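You operate a simulated robot arm through the tools that you are given. There is no shell and no other tool. Be economical: measure what you need, move in short steps, check, and stop when the job is done.

You are at the controls of a simulated two-armed robot. One attempt, no reset.

JOB
Take the glue bottle from the door end of the wooden table and leave it on top of the yellow scrubber there. Take the felt block and leave it on the wedge slip. Put one of the jars from the top of the white counter on the door end of the wooden table. Push the left grey door shut. Put the hand brush on the top of the grey mat. Put one of the insoles from the divided box on the top of the open cabinet. Take the wooden stand from the top of the white table and leave it on the cork top of the wooden bench. Pick up the white bottle with one hand, pass it to the other hand and put it on the near end of the white counter. Any order will do. Set down upright: glue bottle, felt block, jar, wooden stand, white bottle.

Only the result counts: the job must be done as asked and must still hold three seconds after the hand-in. Knocking over, shifting, dropping, spilling or breaking anything else fails it.

ROBOT AND FRAMES
Two 7-joint arms with two-finger grippers on one trunk, on a base that drives. Base frame: it is fixed to the floor where the robot stands at the start and does not move with it; the origin is under the middle of the robot, x ahead of it, y to its left, z up; the surface under the hand at the start is at about z = 86. Readings come in cm, rad, newtons and seconds.
The left shoulder is at the start at [6, 12.3, 94.5], the right one opposite. With the tool pointing down near the work surface each hand reaches from about 36 to 80 cm from the robot's upright axis, wherever it stands, measured 20 degrees to its own side. Places, roughly: cork top of the wooden bench [70, -550, 90]; door end of the wooden table [70, 0, 90]; felt block (6x4x4 cm) [50, -120, 90]; glue bottle [50, 0, 100]; hand brush (13x5x6 cm) [50, -240, 90]; insoles [-75, -250, 50]; jar [75, -175, 100]; left grey door [30, -160, 40]; near end of the white counter [80, -170, 90]; top of the grey mat [60, -480, 90]; top of the open cabinet [-130, -560, 70]; wedge slip [50, -100, 75]; white bottle (6x6x17 cm) [-120, -60, 90]; wooden stand (6x4x6 cm) [-110, -110, 80]; yellow scrubber (8x6x4 cm) [50, 0, 90]. Payload 1.47 kg a hand.
The TCP of each hand is the grasp point between the finger pads, 1.6 cm short of the fingertips. In the tool frame z runs along the fingers and y along their closing line. Largest opening 8.7 cm; the body of the gripper starts 5.5 cm behind the TCP.
Orientation is that of the tool frame in the base frame, as [roll, pitch, yaw] about the fixed x, y, z axes, in that order (R = Rz(yaw) Ry(pitch) Rx(roll)). With the fingers straight down and closing along the base's y, the tool's x points along the base's -x, its y along +y and its z along -z.

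CONTROLS
- The arms move only by the tool apply_moves. It takes "left_rows", "right_rows" or both (then of equal length, played together; a hand with none holds still); each is a list of rows, each a list of 7 numbers: the shift along the tool's x, y, z in units of 30 mm (1.0 is 30 mm), then the turn, a rotation vector about the tool's x, y, z in units of 6 degrees (1.0 is 6 degrees), then the closure, from 0 (fully open) to 1 (shut). In form: [[tx, ty, tz, rx, ry, rz, fingers], ...]. A call has 1 to 8 rows; each row shifts and turns the commanded pose from where the row before left it, along the tool's axes as they then stand. A call with a number of a shift or a turn outside -1 to 1 is refused whole. A row lasts 0.2 s, in which the tool goes at most 5 cm and 0.15 rad; a call with a longer step from one row to the next is refused whole, and so is a gripper value outside its range. Where a pose cannot be reached the arm comes as near as it can. A force on the tool above 40 N (or 10 N above the force at the start of the call, whichever is more), or a blocked arm, ends the call early, and 0.2 s more pass. The fingers move at their own pace (about 15.3 cm/s each) and stop on an object; they squeeze with about 28 N. The grip force told is the motor's: it shows also when the fingers shut on nothing. Time passes only in rows, and 0.2 s behind the last, so rows that do not move let the fingers close. It gives the time, the measured TCP pose, the force on the tool (base axes), the opening and the grip force at its end, in the units of the frame above (readings bear some noise), with the torque about the TCP (base axes, N m) and any sound that the robot's microphone picked up.
- Cameras (640 x 400 px; columns grow to the right, rows downward): "scene" is now at [8.07, -4.8, 151.04]; the picture's right is [-0.56, -0.83, 0.00], its down [-0.53, 0.36, -0.77] and it looks along [0.63, -0.43, -0.64] (base axes); focal length 248 px, centre (320, 200). "left" rides on the left gripper at [7.3, -1.2, -9] in its tool frame; the picture's right is [0.16, 0.99, 0.00], its down [-0.72, 0.12, -0.68] and it looks along [-0.67, 0.11, 0.73] (tool axes); focal length 247 px, centre (320, 200). "right" rides on the right gripper at [7.3, 1.2, -9] in its tool frame; the picture's right is [-0.16, 0.99, 0.00], its down [-0.72, -0.12, -0.68] and it looks along [-0.67, -0.11, 0.73] (tool axes); focal length 247 px, centre (320, 200). There is no depth. A picture from a camera that has moved, and an enlarged one, comes with that camera's place and axes in the base frame and with its lens.
- camera(camera): a new picture of that camera. The clock stands still meanwhile.
- slide_trunk(by): slides the trunk up (or, below 0, down) by that many cm; the arms and the scene camera ride with it, the base frame stays. It gives what a move gives, with no picture.
- roll_base(legs): drives the robot by 1 to 6 legs, each [ahead, left, turn to the left] in cm, cm and rad, along the robot's own axes; the way and the turn of a leg run together, so that a leg with both is an arc; at most 150 cm and 3.142 rad a leg. The arms and the cameras ride along, it lands a little off, and it stops where it bumps. It gives what a move gives.
- aim_head(pan, tilt): turns the head with the scene camera to pan (to the left, within 2.094 rad either way) and tilt (down, from -0.506 to 1.204), counted from straight ahead of the robot. It gives what a move gives.
- close_up(camera, box): a new picture of the part [left, top, right, bottom] of that camera's present view, enlarged. The clock stands still meanwhile.
- finish_job(): hands the job in; it is judged then, once.

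Go step by step. Nothing tells you exact positions but the pictures and the camera data: compare them with the known pose of the tool, close in by small moves and look again before you grip or let go. The budget is 483 turns and 230 pictures, counting those below and the enlarged ones. Unless the task says otherwise, let go and move clear before handing in.

The tools are called by a JSON object that holds its "fn" and its "kwargs". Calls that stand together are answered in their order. apply_moves: Moves the arms, as the interface text tells. Its arguments: {"type":"object","properties":{"left_rows":{"type":"array"},"right_rows":{"type":"array"}},"required":[]} The other tools are called the same way: slide_trunk (by) slides the trunk up or down; roll_base (legs) drives the base; aim_head (pan, tilt) turns the head that bears the scene camera; camera (camera) takes a picture; close_up (camera, box) takes an enlarged picture of a part of a camera's view; finish_job () hands the job in.

At the start:

```text
clock: 0.0
left_tcp_pos: [52.1, -0.19, 118.75]
left_ee_rot: [-3.142, -0.001, -3.14]
left_force: [-0.1, 1.0, -0.5]
left_wrist_torque: [-0.02, 0.02, 0.0]
left_opening: 8.71
left_gripper_force: 0.0
right_tcp_pos: [40.16, -46.35, 122.43]
right_ee_rot: [-3.141, 0.0, -3.141]
right_force: [-0.2, -0.5, -0.3]
right_wrist_torque: [0.01, 0.02, -0.01]
right_opening: 8.7
right_gripper_force: 0.1
trunk travel left (down, up): [-10.0, 13.0]
robot x, y, heading: [-0.17, 0.11, 0.001]
head pan, tilt: [-0.597, 0.7]
```

scene: 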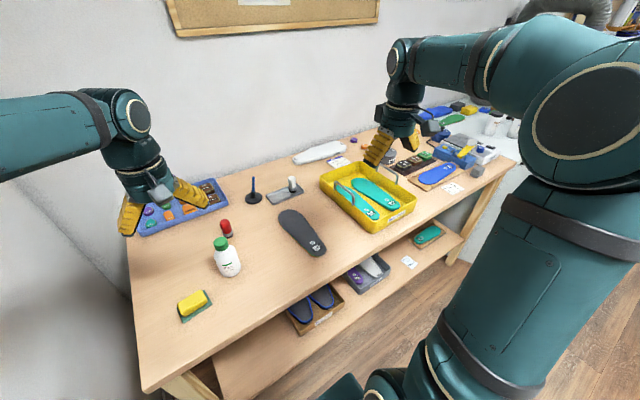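
right: 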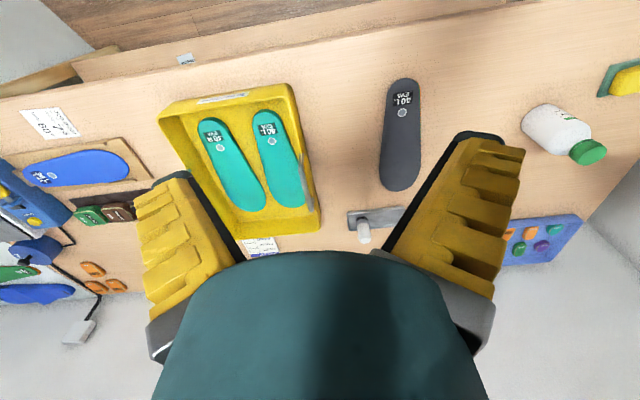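
left: 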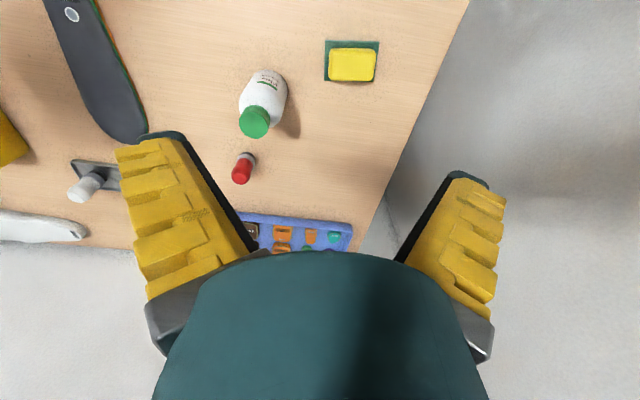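

The glue bottle looks to be near (59.6, -7.3) and the scrubber near (53.5, 4.6). I'll look closer at both.

{"fn": "close_up", "kwargs": {"camera": "scene", "box": [140, 170, 300, 340]}}

{"fn": "close_up", "kwargs": {"camera": "left", "box": [200, 20, 400, 200]}}

```text
2.35 times, centred on (220, 255) of scene
camera zoom: at [8.07, -4.8, 151.04], right [-0.56, -0.83, 0.0], down [-0.53, 0.36, -0.77], along [0.63, -0.43, -0.64], focal length 582 px, centre (555, 71)
```

zoom: 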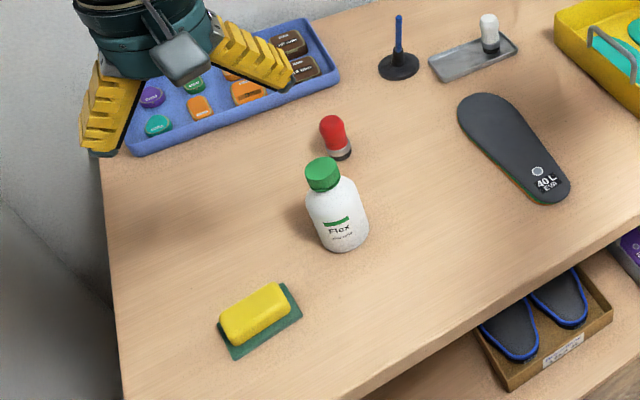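

```text
2.22 times, centred on (300, 110) of left
camera zoom: at [44.8, -1.27, 127.61], right [-0.16, 0.99, 0.0], down [0.72, 0.12, 0.68], along [0.67, 0.11, -0.73], focal length 549 px, centre (364, 400)
```

zoom: 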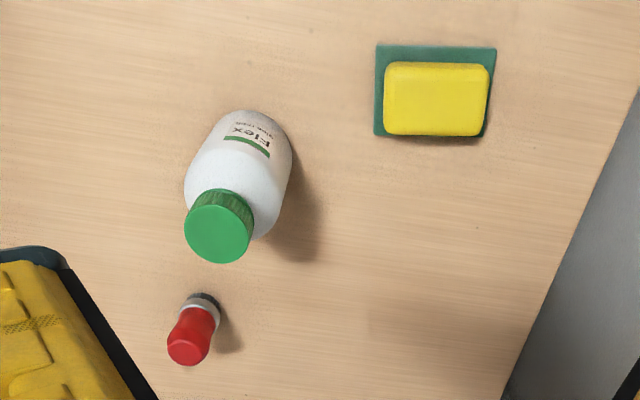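

The bottle is at about (59.9, -7.0) with its cap top near z 99, and it is about 6.5 cm wide. I'll bring the left hand above it and check.

{"fn": "apply_moves", "kwargs": {"left_rows": [[-0.433, -0.378, 0.764, 0, 0, 0, 0], [-0.433, -0.378, 0.764, 0, 0, 0, 0], [-0.433, -0.378, 0.764, 0, 0, 0, 0], [-0.433, -0.378, 0.764, 0, 0, 0, 0], [-0.433, -0.378, 0.764, 0, 0, 0, 0], [-0.433, -0.378, 0.764, 0, 0, 0, 0]]}}

{"fn": "camera", "kwargs": {"camera": "left"}}

{"fn": "camera", "kwargs": {"camera": "scene"}}

```text
clock: 1.4
left_tcp_pos: [59.95, -6.87, 104.89]
left_ee_rot: [3.141, 0.0, -3.139]
left_force: [-0.3, 0.8, -0.6]
left_wrist_torque: [-0.01, 0.04, -0.01]
left_opening: 8.69
left_gripper_force: 0.2
right_tcp_pos: [40.1, -46.25, 122.46]
right_ee_rot: [-3.141, -0.001, 3.141]
right_force: [0.7, -0.3, 0.2]
right_wrist_torque: [0.02, 0.02, 0.03]
right_opening: 8.72
right_gripper_force: 0.1
trunk travel left (down, up): [-10.0, 13.0]
robot x, y, heading: [-0.23, -0.19, 0.0]
head pan, tilt: [-0.597, 0.7]
```

```text
224 pictures are left
camera left: at [52.67, -8.0, 113.81], right [-0.16, 0.99, 0.0], down [0.72, 0.12, 0.68], along [0.67, 0.11, -0.73], focal length 247 px, centre (320, 200)
```

left: 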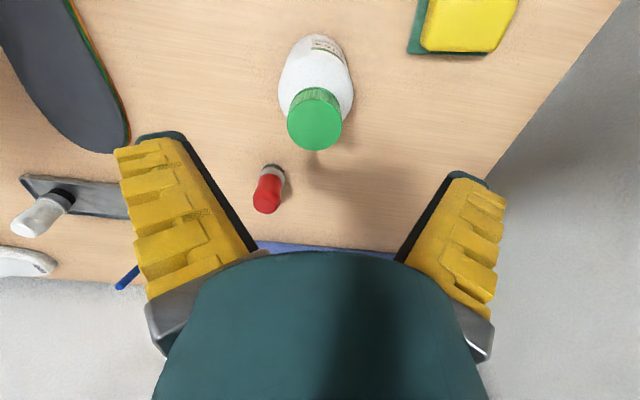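

```text
223 pictures are left
camera scene: at [8.13, -4.85, 151.03], right [-0.56, -0.83, 0.0], down [-0.53, 0.36, -0.76], along [0.63, -0.43, -0.64], focal length 248 px, centre (320, 200)
```

scene: 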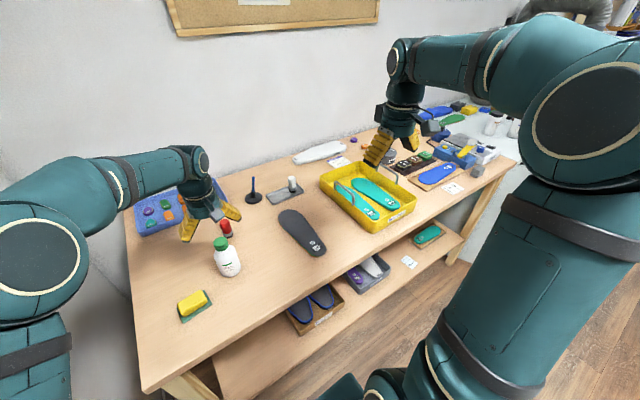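

The cap sits at about (59.7, -7.15), so the hand is nearly centred. I'll lower around the bottle's body.

{"fn": "apply_moves", "kwargs": {"left_rows": [[0.08, -0.1, 0.8, 0, 0, 0, 0], [0, 0, 0.8, 0, 0, 0, 0], [0, 0, 0.8, 0, 0, 0, 0], [0, 0, 0.7, 0, 0, 0, 0], [0, 0, 0.3, 0, 0, 0, 0]]}}

{"fn": "camera", "kwargs": {"camera": "left"}}

{"fn": "close_up", "kwargs": {"camera": "scene", "box": [140, 150, 320, 320]}}

```text
clock: 2.6
left_tcp_pos: [59.66, -7.08, 94.7]
left_ee_rot: [-3.14, 0.0, 3.141]
left_force: [0.2, 0.2, -0.6]
left_wrist_torque: [-0.02, 0.0, 0.0]
left_opening: 8.69
left_gripper_force: 0.1
right_tcp_pos: [40.2, -46.22, 122.39]
right_ee_rot: [-3.14, 0.002, 3.141]
right_force: [0.5, -0.3, -0.4]
right_wrist_torque: [-0.01, 0.03, 0.01]
right_opening: 8.69
right_gripper_force: 0.1
trunk travel left (down, up): [-10.0, 13.0]
robot x, y, heading: [0.07, -0.26, 0.002]
head pan, tilt: [-0.597, 0.7]
```

```text
222 pictures are left
camera left: at [52.4, -8.25, 103.6], right [-0.16, 0.99, 0.0], down [0.72, 0.12, 0.68], along [0.67, 0.11, -0.73], focal length 247 px, centre (320, 200)
```

left: 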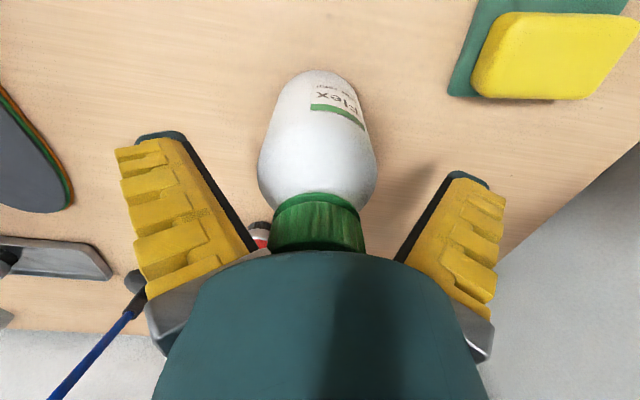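

```text
2.35 times, centred on (230, 235) of scene
camera zoom: at [8.08, -4.81, 151.04], right [-0.56, -0.83, 0.0], down [-0.53, 0.36, -0.77], along [0.63, -0.43, -0.64], focal length 582 px, centre (532, 118)
```

zoom: 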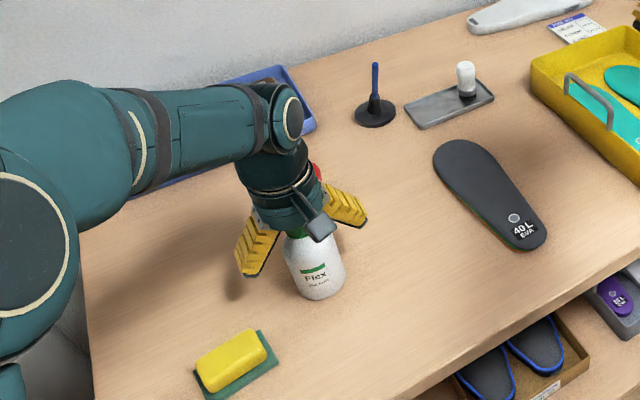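

The bottle is between the fingers. I'll close on it.

{"fn": "apply_moves", "kwargs": {"left_rows": [[0, 0, 0, 0, 0, 0, 0.15], [0, 0, 0, 0, 0, 0, 0.3], [0, 0, 0, 0, 0, 0, 1], [0, 0, 0, 0, 0, 0, 1]]}}

{"fn": "camera", "kwargs": {"camera": "left"}}

```text
clock: 3.6
left_tcp_pos: [59.73, -7.2, 94.89]
left_ee_rot: [-3.141, 0.0, 3.141]
left_force: [0.3, -2.2, 4.2]
left_wrist_torque: [0.01, -0.01, 0.01]
left_opening: 5.21
left_gripper_force: 28.0
right_tcp_pos: [40.2, -46.34, 122.49]
right_ee_rot: [-3.14, 0.0, 3.141]
right_force: [0.5, -0.1, -0.1]
right_wrist_torque: [0.01, -0.02, 0.01]
right_opening: 8.68
right_gripper_force: 0.1
trunk travel left (down, up): [-10.0, 13.0]
robot x, y, heading: [-0.25, -0.13, 0.001]
head pan, tilt: [-0.597, 0.7]
```

```text
220 pictures are left
camera left: at [52.39, -8.3, 103.7], right [-0.16, 0.99, 0.0], down [0.72, 0.12, 0.68], along [0.67, 0.11, -0.73], focal length 247 px, centre (320, 200)
```

left: 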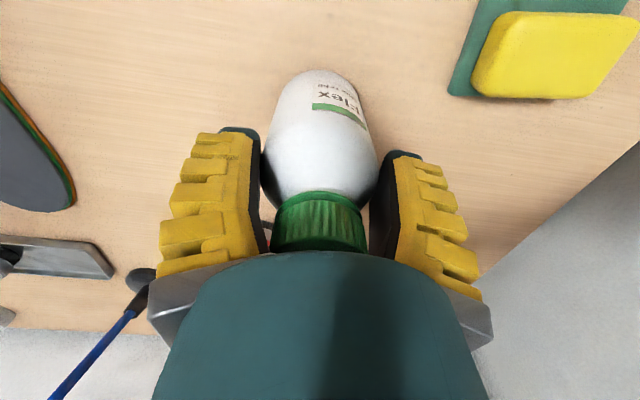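

I hold the bottle at an opening of 5.2. I'll lift it and carry it over the scrubber at about (53.5, 4.9).

{"fn": "apply_moves", "kwargs": {"left_rows": [[0, 0, -0.6, 0, 0, 0, 1], [0, 0, -0.8, 0, 0, 0, 1], [0, 0, -0.9, 0, 0, 0, 1], [0.4, 0.8, 0, 0, 0, 0, 1], [0.4, 0.8, 0, 0, 0, 0, 1], [0.4, 0.8, 0, 0, 0, 0, 1], [0.4, 0.8, 0, 0, 0, 0, 1], [0.47, 0.82, 0, 0, 0, 0, 1]]}}

{"fn": "camera", "kwargs": {"camera": "left"}}

{"fn": "close_up", "kwargs": {"camera": "scene", "box": [110, 200, 290, 340]}}

```text
clock: 5.4
left_tcp_pos: [53.3, 5.08, 101.57]
left_ee_rot: [-3.14, 0.0, -3.141]
left_force: [0.2, -0.2, -3.1]
left_wrist_torque: [0.01, -0.03, 0.02]
left_opening: 5.01
left_gripper_force: 27.8
right_tcp_pos: [40.2, -46.24, 122.51]
right_ee_rot: [3.141, -0.001, -3.141]
right_force: [-0.7, -1.2, -0.3]
right_wrist_torque: [0.02, 0.0, 0.01]
right_opening: 8.7
right_gripper_force: 0.0
trunk travel left (down, up): [-10.0, 13.0]
robot x, y, heading: [-0.19, -0.33, -0.007]
head pan, tilt: [-0.597, 0.7]
```

```text
219 pictures are left
camera left: at [46.07, 3.89, 110.52], right [-0.16, 0.99, 0.0], down [0.72, 0.12, 0.68], along [0.67, 0.11, -0.73], focal length 247 px, centre (320, 200)
```

left: 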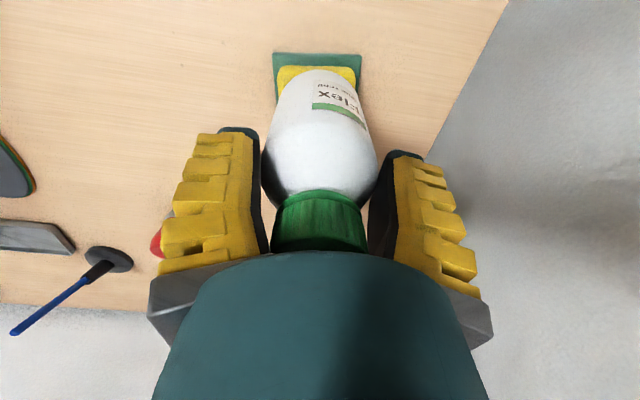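

```text
2.86 times, centred on (200, 270) of scene
camera zoom: at [8.03, -4.72, 151.05], right [-0.56, -0.83, 0.0], down [-0.53, 0.36, -0.77], along [0.63, -0.43, -0.64], focal length 707 px, centre (663, 0)
```

zoom: 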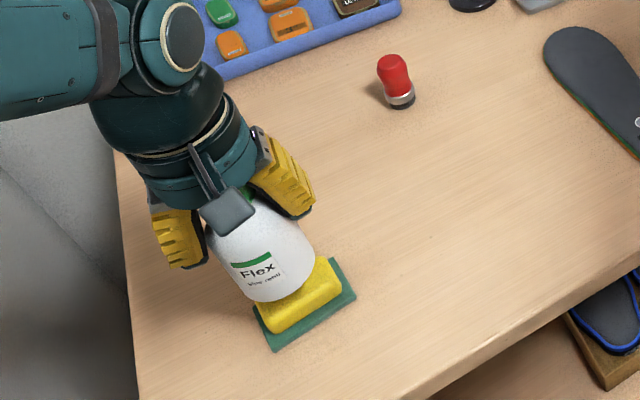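

The bottle is above the scrubber with its base at about 92.7. I'll lower it carefully until it touches.

{"fn": "apply_moves", "kwargs": {"left_rows": [[-0.1, -0.05, 0.3, 0, 0, 0, 1], [0, 0, 0.3, 0, 0, 0, 1], [0, 0, 0.2, 0, 0, 0, 1], [0, 0, 0.1, 0, 0, 0, 1]]}}

{"fn": "close_up", "kwargs": {"camera": "scene", "box": [110, 200, 290, 340]}}

```text
clock: 6.4
left_tcp_pos: [53.81, 4.84, 98.95]
left_ee_rot: [-3.14, 0.001, 3.142]
left_force: [-0.1, 0.1, -3.0]
left_wrist_torque: [0.01, 0.0, -0.01]
left_opening: 4.98
left_gripper_force: 28.2
right_tcp_pos: [40.25, -46.38, 122.37]
right_ee_rot: [-3.14, 0.001, -3.141]
right_force: [-1.0, -0.6, -0.1]
right_wrist_torque: [0.01, 0.01, -0.02]
right_opening: 8.7
right_gripper_force: 0.1
trunk travel left (down, up): [-10.0, 13.0]
robot x, y, heading: [-0.38, -0.01, -0.0]
head pan, tilt: [-0.597, 0.7]
```

```text
2.86 times, centred on (200, 270) of scene
camera zoom: at [8.1, -4.81, 151.04], right [-0.56, -0.83, 0.0], down [-0.53, 0.36, -0.77], along [0.63, -0.43, -0.64], focal length 707 px, centre (663, 0)
```

zoom: 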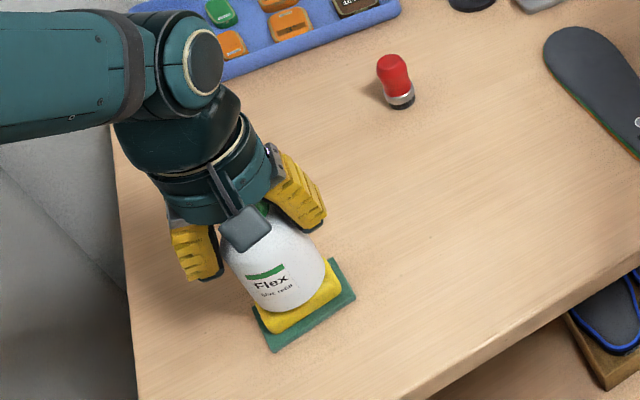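

It is nearly centred. I'll nudge it 0.3 cm and keep lowering in tiny steps until contact.

{"fn": "apply_moves", "kwargs": {"left_rows": [[0, -0.1, 0.1, 0, 0, 0, 1], [0, 0, 0.1, 0, 0, 0, 1]]}}

{"fn": "apply_moves", "kwargs": {"left_rows": [[0, 0, 0.07, 0, 0, 0, 1], [0, 0, 0, 0, 0, 0, 1]]}}

{"fn": "close_up", "kwargs": {"camera": "scene", "box": [110, 200, 290, 340]}}

```text
clock: 7.0
left_tcp_pos: [53.76, 4.47, 98.33]
left_ee_rot: [-3.141, 0.001, -3.141]
left_force: [-0.1, 0.5, -3.1]
left_wrist_torque: [0.03, 0.0, 0.03]
left_opening: 4.99
left_gripper_force: 27.6
right_tcp_pos: [40.23, -46.33, 122.53]
right_ee_rot: [-3.141, 0.0, 3.141]
right_force: [-0.2, -0.6, -0.4]
right_wrist_torque: [0.0, 0.01, -0.01]
right_opening: 8.7
right_gripper_force: 0.0
trunk travel left (down, up): [-10.0, 13.0]
robot x, y, heading: [-0.06, 0.01, -0.003]
head pan, tilt: [-0.597, 0.7]
```

```text
clock: 7.6
left_tcp_pos: [53.76, 4.56, 98.2]
left_ee_rot: [3.141, 0.0, -3.142]
left_force: [-0.6, -0.6, 4.3]
left_wrist_torque: [0.0, 0.04, -0.02]
left_opening: 5.17
left_gripper_force: 27.8
right_tcp_pos: [40.2, -46.39, 122.38]
right_ee_rot: [-3.141, 0.0, -3.14]
right_force: [0.0, 0.7, 0.8]
right_wrist_torque: [0.01, -0.04, 0.02]
right_opening: 8.66
right_gripper_force: 0.0
trunk travel left (down, up): [-10.0, 13.0]
robot x, y, heading: [0.46, -0.08, 0.002]
head pan, tilt: [-0.597, 0.7]
```

```text
2.86 times, centred on (200, 270) of scene
camera zoom: at [8.04, -4.82, 151.05], right [-0.56, -0.83, 0.0], down [-0.53, 0.36, -0.77], along [0.63, -0.43, -0.64], focal length 707 px, centre (663, 0)
```

zoom: 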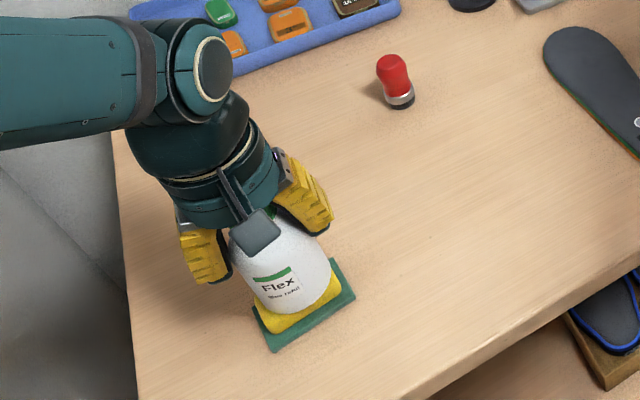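

Contact is made, since the force now pushes up. I'll open and rise straight up.

{"fn": "apply_moves", "kwargs": {"left_rows": [[0, 0, 0, 0, 0, 0, 0.4], [0, 0, 0, 0, 0, 0, 0], [0, 0, 0, 0, 0, 0, 0], [0, 0, -0.5, 0, 0, 0, 0], [0, 0, -1, 0, 0, 0, 0], [0, 0, -1, 0, 0, 0, 0], [0, 0, -1, 0, 0, 0, 0]]}}

{"fn": "close_up", "kwargs": {"camera": "scene", "box": [110, 200, 290, 340]}}

{"fn": "close_up", "kwargs": {"camera": "left", "box": [200, 0, 460, 180]}}

```text
clock: 9.2
left_tcp_pos: [53.75, 4.52, 108.75]
left_ee_rot: [-3.14, 0.001, -3.141]
left_force: [0.4, 0.5, 0.7]
left_wrist_torque: [0.02, 0.0, -0.02]
left_opening: 8.69
left_gripper_force: 0.1
right_tcp_pos: [40.25, -46.19, 122.42]
right_ee_rot: [-3.139, -0.002, 3.141]
right_force: [0.1, -0.9, 0.0]
right_wrist_torque: [-0.02, 0.0, 0.04]
right_opening: 8.68
right_gripper_force: 0.0
trunk travel left (down, up): [-10.0, 13.0]
robot x, y, heading: [-0.26, 0.15, 0.001]
head pan, tilt: [-0.597, 0.7]
```

```text
2.86 times, centred on (200, 270) of scene
camera zoom: at [8.02, -4.81, 151.05], right [-0.56, -0.83, 0.0], down [-0.53, 0.36, -0.77], along [0.63, -0.43, -0.64], focal length 707 px, centre (663, 0)
```

zoom: 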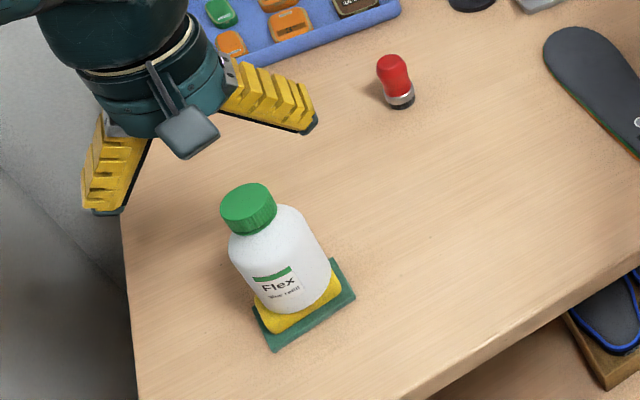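

```text
2.22 times, centred on (330, 90) of left
camera zoom: at [46.46, 3.29, 117.59], right [-0.16, 0.99, 0.0], down [0.72, 0.12, 0.68], along [0.67, 0.11, -0.73], focal length 549 px, centre (298, 444)
```

zoom: 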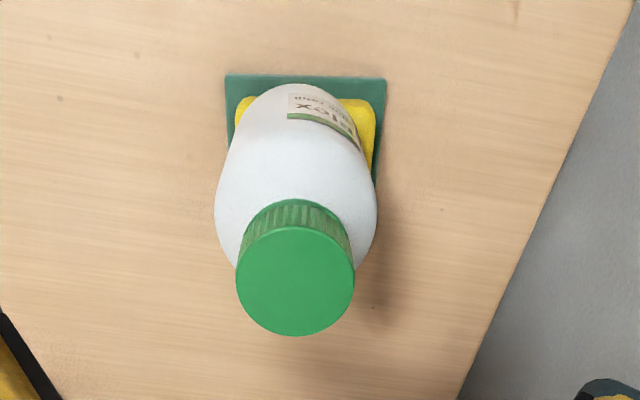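

The glue bottle stands on the scrubber. Next I'll retract the left hand and look down the room to the right.

{"fn": "apply_moves", "kwargs": {"left_rows": [[0.6, 0, -1, 0, 0, 0, 0], [0.8, 0.5, -1, 0, 0, 0, 0], [0.8, 0.5, -1, 0, 0, 0, 0], [0.8, 0.5, -1, 0, 0, 0, 0], [0.8, 0.5, -0.5, 0, 0, 0, 0]]}}

{"fn": "aim_head", "kwargs": {"pan": -1.2, "tilt": 0.45}}

{"fn": "camera", "kwargs": {"camera": "scene"}}

```text
clock: 10.4
left_tcp_pos: [42.43, 10.6, 122.22]
left_ee_rot: [3.141, 0.0, -3.141]
left_force: [-0.2, -0.2, -0.1]
left_wrist_torque: [0.0, 0.01, -0.01]
left_opening: 8.7
left_gripper_force: 0.0
right_tcp_pos: [40.05, -46.3, 122.46]
right_ee_rot: [3.141, -0.002, 3.141]
right_force: [-0.2, -0.8, -0.4]
right_wrist_torque: [0.01, -0.06, -0.02]
right_opening: 8.7
right_gripper_force: 0.1
trunk travel left (down, up): [-10.0, 13.0]
robot x, y, heading: [-0.02, 0.29, 0.001]
head pan, tilt: [-0.597, 0.7]
```

```text
clock: 11.4
left_tcp_pos: [42.49, 10.54, 122.24]
left_ee_rot: [-3.141, -0.001, 3.141]
left_force: [0.0, -0.4, 0.0]
left_wrist_torque: [-0.01, -0.01, 0.01]
left_opening: 8.71
left_gripper_force: 0.2
right_tcp_pos: [40.18, -46.31, 122.43]
right_ee_rot: [3.141, 0.0, 3.141]
right_force: [0.5, 0.6, -0.3]
right_wrist_torque: [0.01, -0.03, 0.0]
right_opening: 8.71
right_gripper_force: 0.0
trunk travel left (down, up): [-10.0, 13.0]
robot x, y, heading: [-0.1, -0.19, -0.004]
head pan, tilt: [-1.201, 0.45]
```

```text
213 pictures are left
camera scene: at [4.38, -8.6, 153.25], right [-0.93, -0.36, 0.0], down [-0.16, 0.41, -0.9], along [0.33, -0.84, -0.44], focal length 248 px, centre (320, 200)
```

scene: 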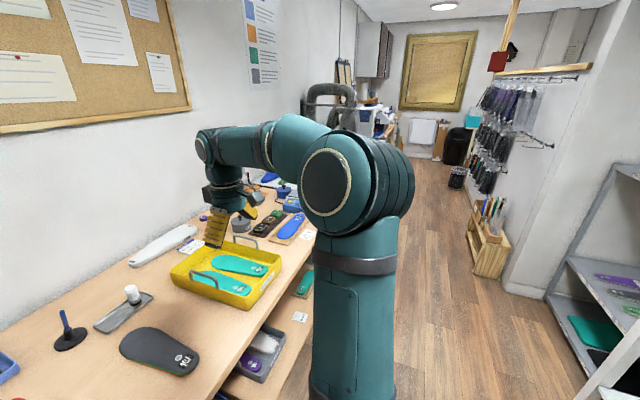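

The aisle looks clear near the table. I'll strafe right about 75 cm and look again.

{"fn": "roll_base", "kwargs": {"legs": [[0, -75, 0]]}}

{"fn": "aim_head", "kwargs": {"pan": -0.5, "tilt": 0.75}}

{"fn": "camera", "kwargs": {"camera": "scene"}}

{"fn": "camera", "kwargs": {"camera": "right"}}

```text
clock: 18.3
left_tcp_pos: [42.7, -63.17, 122.32]
left_ee_rot: [3.141, 0.0, -3.14]
left_force: [-0.7, 0.5, 0.2]
left_wrist_torque: [0.0, -0.02, -0.05]
left_opening: 8.71
left_gripper_force: 0.0
right_tcp_pos: [40.49, -119.99, 122.4]
right_ee_rot: [-3.141, 0.0, -3.137]
right_force: [-0.1, -0.6, 0.5]
right_wrist_torque: [-0.01, 0.0, 0.01]
right_opening: 8.67
right_gripper_force: 0.0
trunk travel left (down, up): [-10.0, 13.0]
robot x, y, heading: [-0.05, -73.82, 0.002]
head pan, tilt: [-1.201, 0.45]
```

```text
clock: 19.4
left_tcp_pos: [42.64, -63.15, 122.19]
left_ee_rot: [-3.141, 0.0, -3.138]
left_force: [0.8, 0.6, -0.7]
left_wrist_torque: [-0.04, 0.01, -0.01]
left_opening: 8.72
left_gripper_force: 0.0
right_tcp_pos: [40.41, -119.96, 122.49]
right_ee_rot: [-3.141, 0.0, -3.139]
right_force: [0.5, -0.4, -0.7]
right_wrist_torque: [0.03, -0.01, 0.01]
right_opening: 8.71
right_gripper_force: 0.0
trunk travel left (down, up): [-10.0, 13.0]
robot x, y, heading: [0.36, -73.92, 0.003]
head pan, tilt: [-0.499, 0.75]
```

```text
212 pictures are left
camera scene: at [8.48, -77.85, 150.62], right [-0.48, -0.88, 0.0], down [-0.6, 0.32, -0.73], along [0.64, -0.35, -0.68], focal length 248 px, centre (320, 200)
```

scene: 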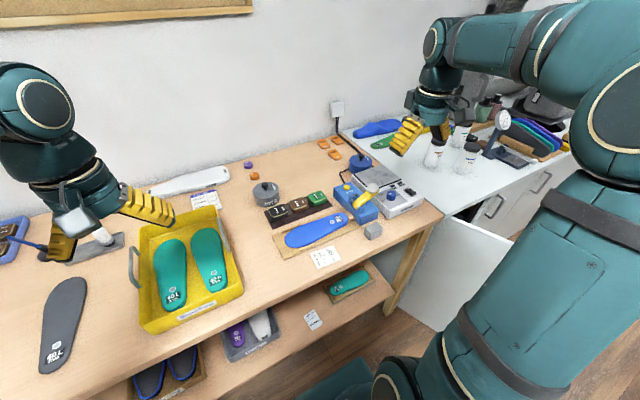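

```text
211 pictures are left
camera right: at [33.16, -118.84, 131.34], right [0.15, 0.99, 0.0], down [0.72, -0.11, 0.68], along [0.67, -0.1, -0.73], focal length 247 px, centre (320, 200)
```

right: 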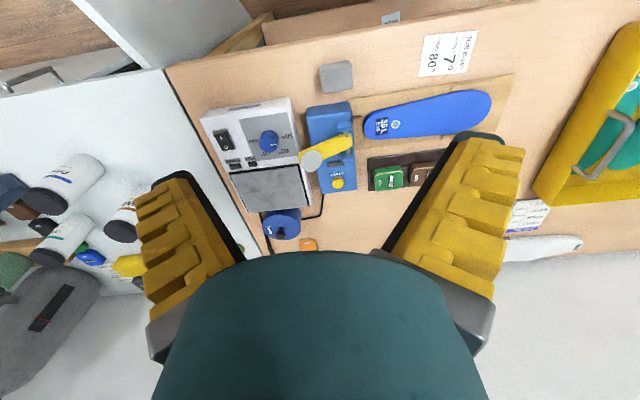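

The felt block is the grey cube at the table's right corner. I need to find the "wedge slip", so I'll read the slips.

{"fn": "close_up", "kwargs": {"camera": "scene", "box": [280, 160, 440, 340]}}

{"fn": "close_up", "kwargs": {"camera": "right", "box": [260, 0, 500, 130]}}

{"fn": "close_up", "kwargs": {"camera": "scene", "box": [220, 270, 380, 370]}}

```text
2.22 times, centred on (360, 250) of scene
camera zoom: at [8.48, -77.85, 150.62], right [-0.48, -0.88, 0.0], down [-0.6, 0.32, -0.73], along [0.64, -0.35, -0.68], focal length 550 px, centre (231, 89)
```

zoom: 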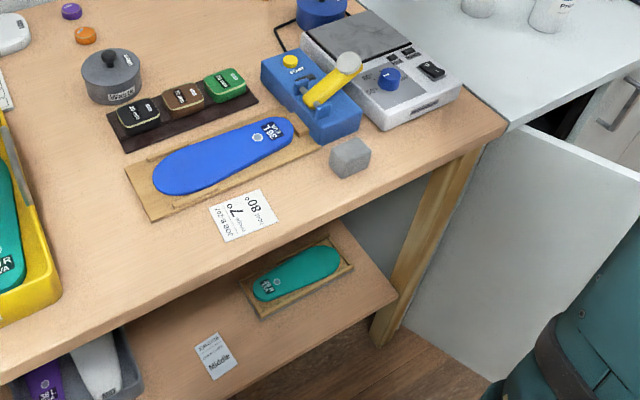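

```text
2.67 times, centred on (380, 65) of right
camera zoom: at [33.16, -118.84, 131.34], right [0.15, 0.99, 0.0], down [0.72, -0.11, 0.68], along [0.67, -0.1, -0.73], focal length 659 px, centre (160, 560)
```

zoom: 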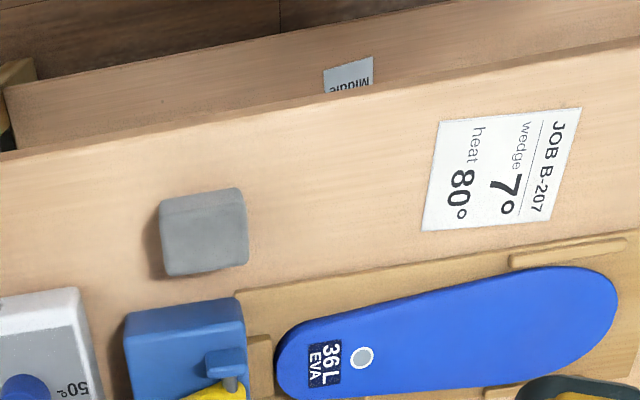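

```text
4.00 times, centred on (300, 320) of scene
camera zoom: at [8.48, -77.85, 150.62], right [-0.48, -0.88, 0.0], down [-0.6, 0.32, -0.73], along [0.64, -0.35, -0.68], focal length 990 px, centre (400, -280)
```

zoom: 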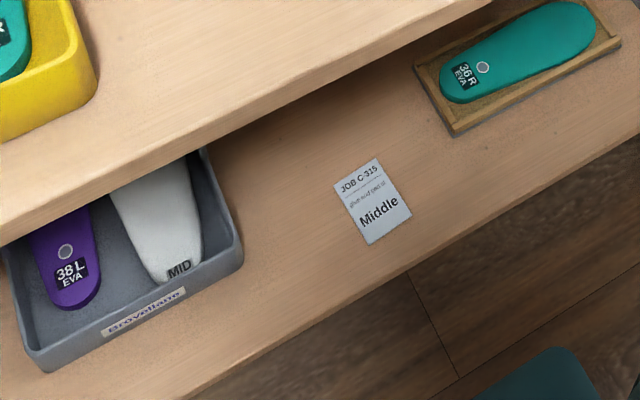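

The wedge slip is the "JOB B-207 wedge 7°" paper on the tabletop near (46, -100), and the felt block is near (46, -118). I'll strafe 24 cm more to face them.

{"fn": "roll_base", "kwargs": {"legs": [[0, -24, 0]]}}

{"fn": "camera", "kwargs": {"camera": "right"}}

{"fn": "camera", "kwargs": {"camera": "scene"}}

```text
clock: 22.1
left_tcp_pos: [42.69, -87.33, 122.25]
left_ee_rot: [-3.141, 0.001, -3.139]
left_force: [-0.3, -0.4, -0.3]
left_wrist_torque: [0.02, -0.02, 0.01]
left_opening: 8.72
left_gripper_force: 0.0
right_tcp_pos: [40.63, -144.05, 122.44]
right_ee_rot: [3.14, 0.002, -3.139]
right_force: [-1.1, -0.5, 0.0]
right_wrist_torque: [-0.01, 0.01, -0.04]
right_opening: 8.7
right_gripper_force: 0.1
trunk travel left (down, up): [-10.0, 13.0]
robot x, y, heading: [0.42, -97.57, 0.007]
head pan, tilt: [-0.499, 0.75]
```

```text
207 pictures are left
camera right: at [33.24, -142.92, 131.33], right [0.15, 0.99, 0.0], down [0.72, -0.11, 0.68], along [0.67, -0.1, -0.73], focal length 247 px, centre (320, 200)
```

right: 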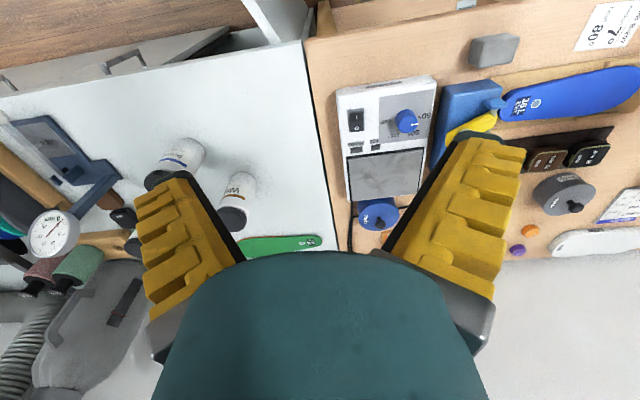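

```text
206 pictures are left
camera scene: at [8.58, -101.93, 150.61], right [-0.48, -0.88, 0.0], down [-0.6, 0.32, -0.73], along [0.64, -0.35, -0.68], focal length 248 px, centre (320, 200)
```

scene: 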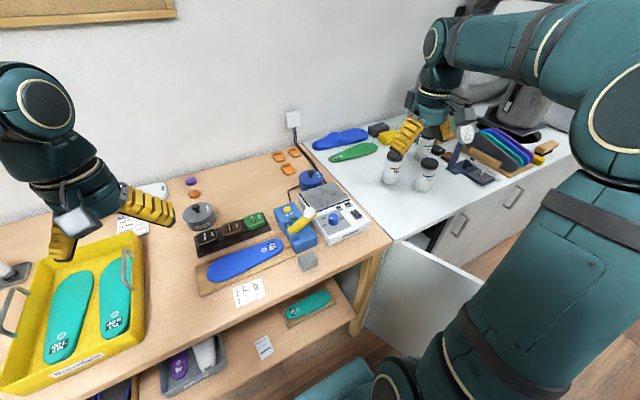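

I'll bring the right hand above the felt block.

{"fn": "apply_moves", "kwargs": {"right_rows": [[-0.22, 1, 0.3, 0, 0, 0, 0], [-0.22, 1, 0.3, 0, 0, 0, 0], [-0.22, 1, 0.3, 0, 0, 0, 0], [-0.22, 1, 0.3, 0, 0, 0, 0], [-0.22, 1, 0.4, 0, 0, 0, 0], [-0.22, 1, 0.4, 0, 0, 0, 0], [-0.22, 1, 0.5, 0, 0, 0, 0], [-0.22, 1, 0.5, 0, 0, 0, 0]]}}

{"fn": "camera", "kwargs": {"camera": "right"}}

{"fn": "close_up", "kwargs": {"camera": "scene", "box": [210, 180, 390, 310]}}

```text
clock: 23.9
left_tcp_pos: [42.8, -87.15, 122.18]
left_ee_rot: [3.141, 0.0, -3.137]
left_force: [0.1, 0.1, -0.3]
left_wrist_torque: [-0.03, -0.01, -0.01]
left_opening: 8.71
left_gripper_force: 0.1
right_tcp_pos: [45.88, -120.04, 113.54]
right_ee_rot: [-3.141, 0.0, -3.139]
right_force: [0.3, -0.2, -0.5]
right_wrist_torque: [-0.02, -0.02, -0.01]
right_opening: 8.71
right_gripper_force: 0.0
trunk travel left (down, up): [-10.0, 13.0]
robot x, y, heading: [0.4, -97.54, 0.003]
head pan, tilt: [-0.499, 0.75]
```

```text
205 pictures are left
camera right: at [38.57, -118.92, 122.41], right [0.15, 0.99, 0.0], down [0.72, -0.11, 0.68], along [0.67, -0.11, -0.73], focal length 247 px, centre (320, 200)
```

right: 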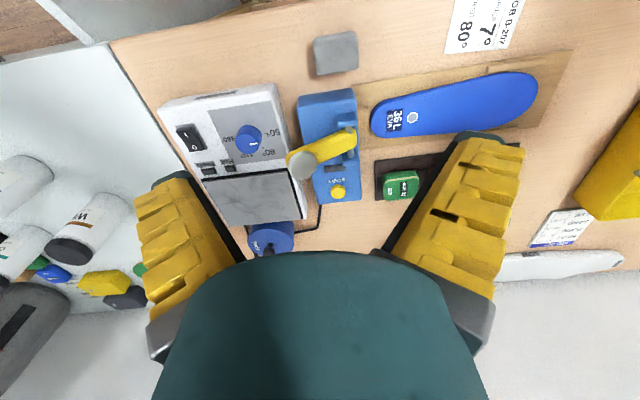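

```text
3.08 times, centred on (300, 245) of scene
camera zoom: at [8.63, -101.83, 150.61], right [-0.48, -0.88, 0.0], down [-0.6, 0.32, -0.73], along [0.64, -0.35, -0.68], focal length 762 px, centre (382, 62)
```

zoom: 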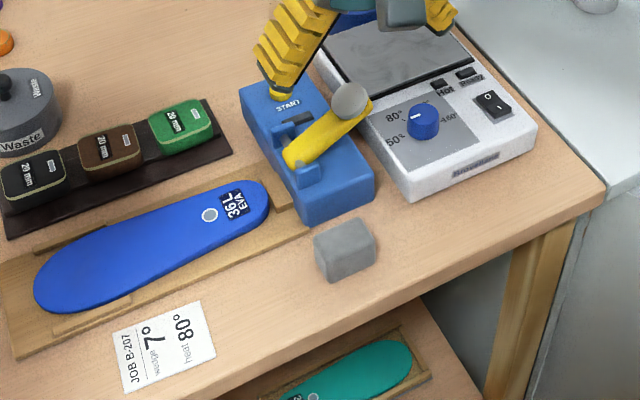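

The block sits near (46.1, -118.4) and is roughly aligned with the base. I'll lower the right hand over it.

{"fn": "apply_moves", "kwargs": {"right_rows": [[0, 0.55, 0.8, 0, 0, 0, 0], [0, 0, 1, 0, 0, 0, 0], [0, 0, 1, 0, 0, 0, 0], [0, 0, 1, 0, 0, 0, 0], [0, 0, 1, 0, 0, 0, 0], [0, 0, 1, 0, 0, 0, 0]]}}

{"fn": "camera", "kwargs": {"camera": "right"}}

{"fn": "close_up", "kwargs": {"camera": "scene", "box": [210, 180, 390, 310]}}

```text
clock: 25.3
left_tcp_pos: [42.81, -87.21, 122.16]
left_ee_rot: [-3.141, 0.0, -3.137]
left_force: [0.1, -0.2, 0.1]
left_wrist_torque: [-0.05, 0.03, -0.03]
left_opening: 8.7
left_gripper_force: 0.0
right_tcp_pos: [45.66, -118.37, 95.96]
right_ee_rot: [-3.141, -0.002, -3.139]
right_force: [0.2, -0.2, 0.1]
right_wrist_torque: [-0.01, -0.03, -0.03]
right_opening: 8.71
right_gripper_force: 0.1
trunk travel left (down, up): [-10.0, 13.0]
robot x, y, heading: [0.42, -97.88, 0.009]
head pan, tilt: [-0.499, 0.75]
```

```text
203 pictures are left
camera right: at [38.34, -117.24, 104.83], right [0.15, 0.99, 0.0], down [0.72, -0.11, 0.68], along [0.67, -0.1, -0.73], focal length 247 px, centre (320, 200)
```

right: 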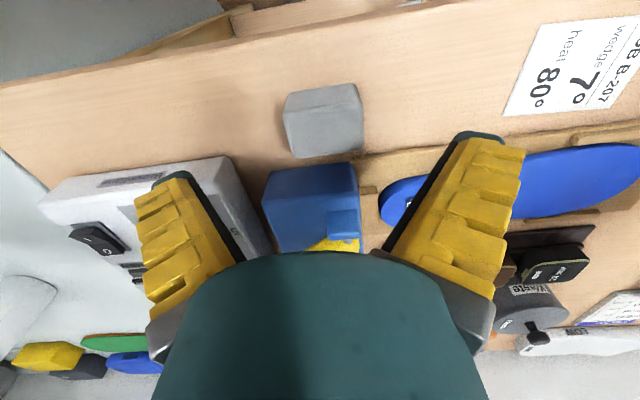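

```text
3.08 times, centred on (300, 245) of scene
camera zoom: at [8.63, -101.9, 150.61], right [-0.48, -0.88, 0.0], down [-0.6, 0.32, -0.73], along [0.64, -0.35, -0.68], focal length 762 px, centre (382, 62)
```

zoom: 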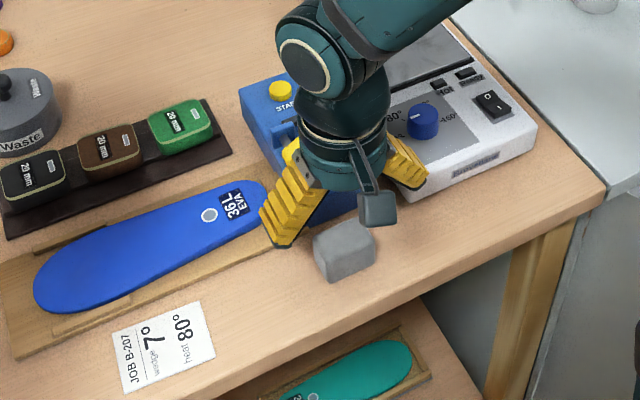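

The block is centred between the fingers. I'll lower and grip it.

{"fn": "apply_moves", "kwargs": {"right_rows": [[0, 0.05, 0.8, 0, 0, 0, 0], [0, 0, 0.8, 0, 0, 0, 0], [0, 0, 0.6, 0, 0, 0, 0], [0, 0, 0.3, 0, 0, 0, 0], [0, 0, 0, 0, 0, 0, 0.3], [0, 0, 0, 0, 0, 0, 0.6], [0, 0, 0, 0, 0, 0, 1], [0, 0, 0, 0, 0, 0, 1]]}}

{"fn": "camera", "kwargs": {"camera": "right"}}

```text
clock: 27.1
left_tcp_pos: [42.77, -87.22, 122.26]
left_ee_rot: [3.142, 0.001, -3.139]
left_force: [0.1, -0.6, 0.5]
left_wrist_torque: [0.01, 0.03, 0.0]
left_opening: 8.72
left_gripper_force: 0.1
right_tcp_pos: [45.75, -118.2, 88.5]
right_ee_rot: [-3.141, 0.0, -3.138]
right_force: [-1.1, 0.8, 0.2]
right_wrist_torque: [0.0, 0.01, 0.0]
right_opening: 5.08
right_gripper_force: 28.8
trunk travel left (down, up): [-10.0, 13.0]
robot x, y, heading: [0.12, -98.05, 0.001]
head pan, tilt: [-0.499, 0.75]
```

```text
201 pictures are left
camera right: at [38.41, -117.02, 97.43], right [0.15, 0.99, 0.0], down [0.72, -0.11, 0.68], along [0.67, -0.1, -0.73], focal length 247 px, centre (320, 200)
```

right: 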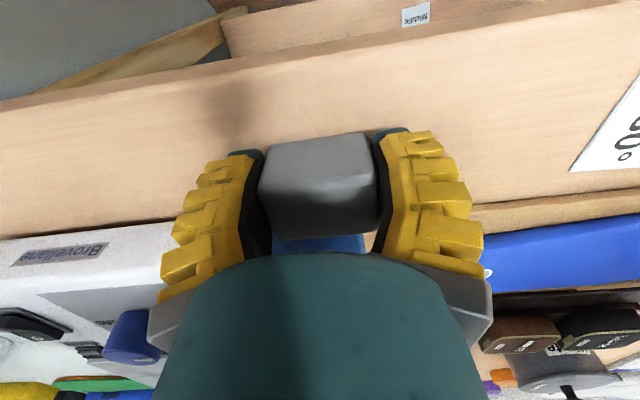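

I hold the block. I'll lift it and carry it 18 cm left to the slip, moving the left arm away at the same time.

{"fn": "apply_moves", "kwargs": {"right_rows": [[0, 0, -0.7, 0, 0, 0, 1], [0, 0, -1, 0, 0, 0, 1], [0, 0.8, -0.3, 0, 0, 0, 1], [0, 1, 0, 0, 0, 0, 1], [0, 1, 0, 0, 0, 0, 1], [0, 1, 0, 0, 0, 0, 1], [0, 1, 0, 0, 0, 0, 1], [-0.05, 1, 0, 0, 0, 0, 1]], "left_rows": [[0, 1, 0, 0, 0, 0, 0], [0, 1, 0, 0, 0, 0, 0], [0, 1, 0, 0, 0, 0, 0], [0, 1, 0, 0, 0, 0, 0], [0, 1, 0, 0, 0, 0, 0], [0, 1, 0, 0, 0, 0, 0], [0, 0.5, 0, 0, 0, 0, 0], [0, 0, 0, 0, 0, 0, 0]]}}

{"fn": "camera", "kwargs": {"camera": "right"}}

{"fn": "close_up", "kwargs": {"camera": "scene", "box": [180, 200, 360, 330]}}

```text
clock: 28.9
left_tcp_pos: [42.71, -67.62, 122.26]
left_ee_rot: [3.141, -0.002, -3.137]
left_force: [0.3, 0.2, -0.2]
left_wrist_torque: [-0.02, -0.02, -0.01]
left_opening: 8.7
left_gripper_force: 0.0
right_tcp_pos: [45.73, -100.78, 94.58]
right_ee_rot: [3.141, 0.001, -3.137]
right_force: [0.4, -0.3, -1.7]
right_wrist_torque: [-0.02, 0.0, -0.02]
right_opening: 5.11
right_gripper_force: 27.7
trunk travel left (down, up): [-10.0, 13.0]
robot x, y, heading: [0.34, -98.06, 0.007]
head pan, tilt: [-0.499, 0.75]
```

```text
200 pictures are left
camera right: at [38.5, -99.63, 103.58], right [0.15, 0.99, 0.0], down [0.72, -0.11, 0.68], along [0.67, -0.11, -0.73], focal length 247 px, centre (320, 200)
```

right: 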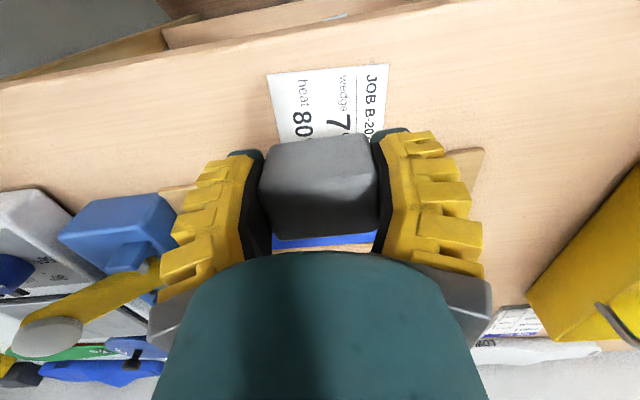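

```text
3.08 times, centred on (270, 265) of scene
camera zoom: at [8.58, -101.83, 150.61], right [-0.48, -0.88, 0.0], down [-0.6, 0.32, -0.73], along [0.64, -0.35, -0.68], focal length 762 px, centre (474, 0)
```

zoom: 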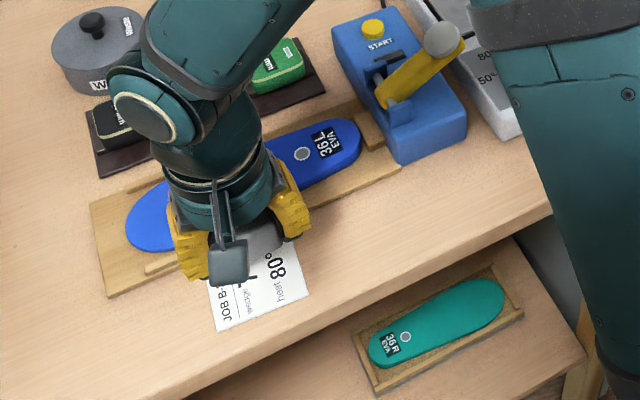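

The slip spans roughly x 43–49 and y -104 to -96, so its centre is near (46.2, -100). I'll lower the block onto it.

{"fn": "apply_moves", "kwargs": {"right_rows": [[-0.1, 0.2, 0.5, 0, 0, 0, 1], [0, 0, 0.7, 0, 0, 0, 1], [0, 0, 0.5, 0, 0, 0, 1], [0, 0, 0.2, 0, 0, 0, 1], [0, 0, 0.08, 0, 0, 0, 1]]}}

{"fn": "camera", "kwargs": {"camera": "right"}}

```text
clock: 30.1
left_tcp_pos: [42.71, -67.77, 122.38]
left_ee_rot: [3.142, 0.0, -3.138]
left_force: [-0.1, -0.2, -0.5]
left_wrist_torque: [0.0, 0.0, 0.03]
left_opening: 8.7
left_gripper_force: 0.2
right_tcp_pos: [46.13, -100.28, 88.61]
right_ee_rot: [-3.141, 0.0, -3.14]
right_force: [0.3, -0.9, -0.4]
right_wrist_torque: [0.0, 0.0, -0.01]
right_opening: 5.08
right_gripper_force: 28.2
trunk travel left (down, up): [-10.0, 13.0]
robot x, y, heading: [0.36, -98.1, 0.001]
head pan, tilt: [-0.499, 0.75]
```

```text
198 pictures are left
camera right: at [38.81, -99.11, 97.56], right [0.15, 0.99, 0.0], down [0.72, -0.11, 0.68], along [0.67, -0.1, -0.73], focal length 247 px, centre (320, 200)
```

right: 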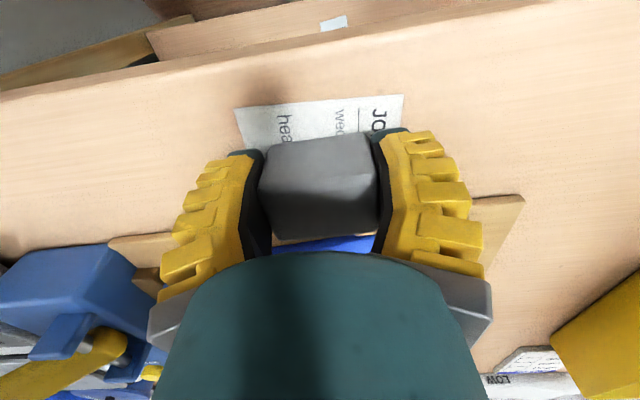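

The weight has come off the hand, so the block rests on the slip. I'll let go and rise.

{"fn": "apply_moves", "kwargs": {"right_rows": [[0, 0, 0.03, 0, 0, 0, 0.4], [0, 0, 0, 0, 0, 0, 0], [0, 0, 0, 0, 0, 0, 0], [0, 0, -0.7, 0, 0, 0, 0], [0, 0, -1, 0, 0, 0, 0], [0, 0, -1, 0, 0, 0, 0], [0, -0.5, -1, 0, 0, 0, 0], [0, -0.8, -1, 0, 0, 0, 0]]}}

{"fn": "close_up", "kwargs": {"camera": "scene", "box": [180, 200, 360, 330]}}

```text
clock: 31.9
left_tcp_pos: [42.7, -67.69, 122.41]
left_ee_rot: [3.141, 0.0, -3.138]
left_force: [0.1, 0.7, 0.1]
left_wrist_torque: [0.01, -0.03, -0.02]
left_opening: 8.7
left_gripper_force: 0.1
right_tcp_pos: [46.12, -104.33, 102.81]
right_ee_rot: [3.14, 0.0, -3.137]
right_force: [-0.4, -0.1, -0.5]
right_wrist_torque: [-0.02, -0.02, -0.02]
right_opening: 8.71
right_gripper_force: 0.1
trunk travel left (down, up): [-10.0, 13.0]
robot x, y, heading: [0.23, -97.69, 0.009]
head pan, tilt: [-0.499, 0.75]
```

```text
3.08 times, centred on (270, 265) of scene
camera zoom: at [8.51, -101.97, 150.62], right [-0.48, -0.88, 0.0], down [-0.6, 0.32, -0.73], along [0.64, -0.35, -0.68], focal length 762 px, centre (474, 0)
```

zoom: 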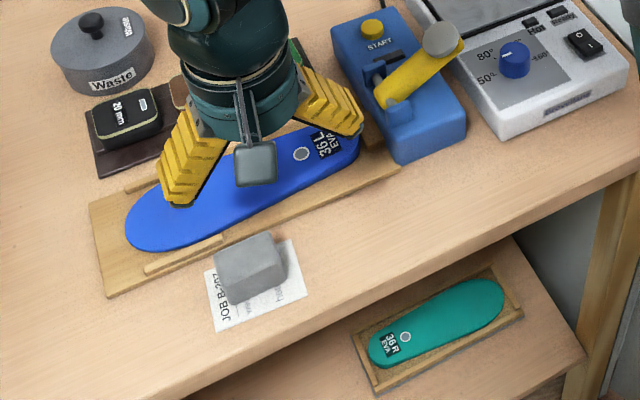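

The felt block is on the slip. Next is the counter and the open door, so I'll raise the right hand and look right.

{"fn": "apply_moves", "kwargs": {"right_rows": [[0.5, 0, -1, 0, 0, 0, 0], [0.5, 0, -1, 0, 0, 0, 0], [0.5, 0, -1, 0, 0, 0, 0], [0.5, 0, -1, 0, 0, 0, 0], [0.5, 0, -1, 0, 0, 0, 0], [0, 0, -1, 0, 0, 0, 0]]}}

{"fn": "aim_head", "kwargs": {"pan": -1.1, "tilt": 0.75}}

{"fn": "camera", "kwargs": {"camera": "scene"}}

```text
clock: 33.3
left_tcp_pos: [42.73, -67.67, 122.29]
left_ee_rot: [-3.141, -0.001, -3.139]
left_force: [-0.1, -0.1, -0.2]
left_wrist_torque: [0.03, 0.01, 0.01]
left_opening: 8.72
left_gripper_force: 0.1
right_tcp_pos: [38.66, -104.06, 120.71]
right_ee_rot: [-3.14, 0.0, -3.139]
right_force: [-0.4, -0.8, 0.4]
right_wrist_torque: [0.01, -0.02, 0.02]
right_opening: 8.7
right_gripper_force: 0.0
trunk travel left (down, up): [-10.0, 13.0]
robot x, y, heading: [-0.11, -97.95, 0.001]
head pan, tilt: [-0.499, 0.75]
```

```text
clock: 34.3
left_tcp_pos: [42.74, -67.8, 122.35]
left_ee_rot: [-3.141, 0.0, -3.139]
left_force: [-0.3, 0.0, -0.5]
left_wrist_torque: [0.01, -0.01, 0.02]
left_opening: 8.7
left_gripper_force: 0.0
right_tcp_pos: [38.67, -104.07, 120.71]
right_ee_rot: [3.141, -0.001, -3.136]
right_force: [0.3, 0.3, 0.1]
right_wrist_torque: [0.03, 0.0, 0.02]
right_opening: 8.73
right_gripper_force: 0.1
trunk travel left (down, up): [-10.0, 13.0]
robot x, y, heading: [-0.15, -98.04, 0.006]
head pan, tilt: [-1.1, 0.75]
```

```text
196 pictures are left
camera scene: at [5.08, -105.32, 150.61], right [-0.89, -0.46, 0.0], down [-0.31, 0.61, -0.73], along [0.34, -0.65, -0.68], focal length 248 px, centre (320, 200)
```

scene: 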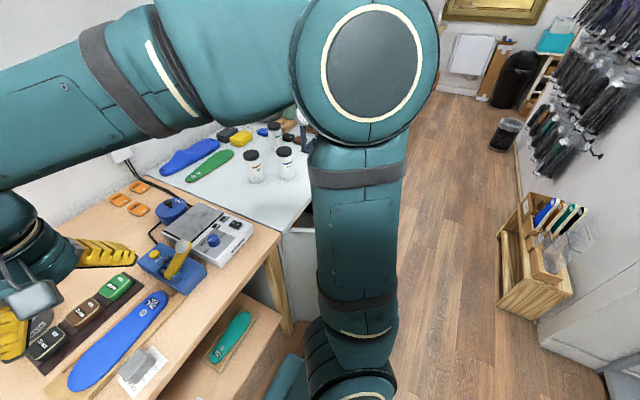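

The arm hides the door. I'll turn the robot right to face it.

{"fn": "roll_base", "kwargs": {"legs": [[-15, 0, 0], [0, 0, -0.9]]}}

{"fn": "aim_head", "kwargs": {"pan": 0.2, "tilt": 0.6}}

{"fn": "camera", "kwargs": {"camera": "scene"}}

```text
clock: 38.0
left_tcp_pos: [35.1, -112.83, 122.32]
left_ee_rot: [-3.14, 0.0, 2.24]
left_force: [-0.6, -0.3, 0.0]
left_wrist_torque: [0.01, 0.01, 0.0]
left_opening: 8.69
left_gripper_force: 0.0
right_tcp_pos: [3.93, -132.04, 120.69]
right_ee_rot: [3.141, 0.001, 2.239]
right_force: [-0.2, 0.1, -0.7]
right_wrist_torque: [-0.01, 0.0, 0.01]
right_opening: 8.7
right_gripper_force: 0.0
trunk travel left (down, up): [-10.0, 13.0]
robot x, y, heading: [-15.06, -98.3, -0.901]
head pan, tilt: [-1.1, 0.75]
```

```text
clock: 39.5
left_tcp_pos: [35.08, -112.67, 122.33]
left_ee_rot: [3.14, -0.001, 2.239]
left_force: [-0.7, -0.7, 0.4]
left_wrist_torque: [-0.02, 0.0, -0.02]
left_opening: 8.7
left_gripper_force: 0.1
right_tcp_pos: [3.79, -132.02, 120.65]
right_ee_rot: [-3.14, 0.0, 2.239]
right_force: [-0.5, 0.1, -0.2]
right_wrist_torque: [-0.03, -0.01, -0.01]
right_opening: 8.69
right_gripper_force: 0.0
trunk travel left (down, up): [-10.0, 13.0]
robot x, y, heading: [-14.94, -97.94, -0.903]
head pan, tilt: [0.201, 0.6]
```

```text
195 pictures are left
camera scene: at [-7.5, -104.49, 151.9], right [-0.65, -0.76, 0.0], down [-0.43, 0.36, -0.83], along [0.63, -0.53, -0.56], focal length 248 px, centre (320, 200)
```

scene: 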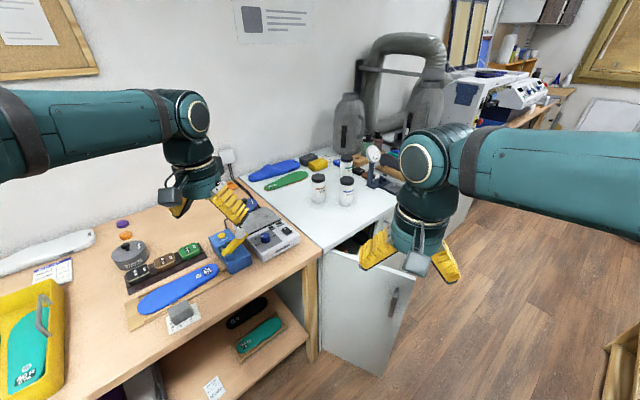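

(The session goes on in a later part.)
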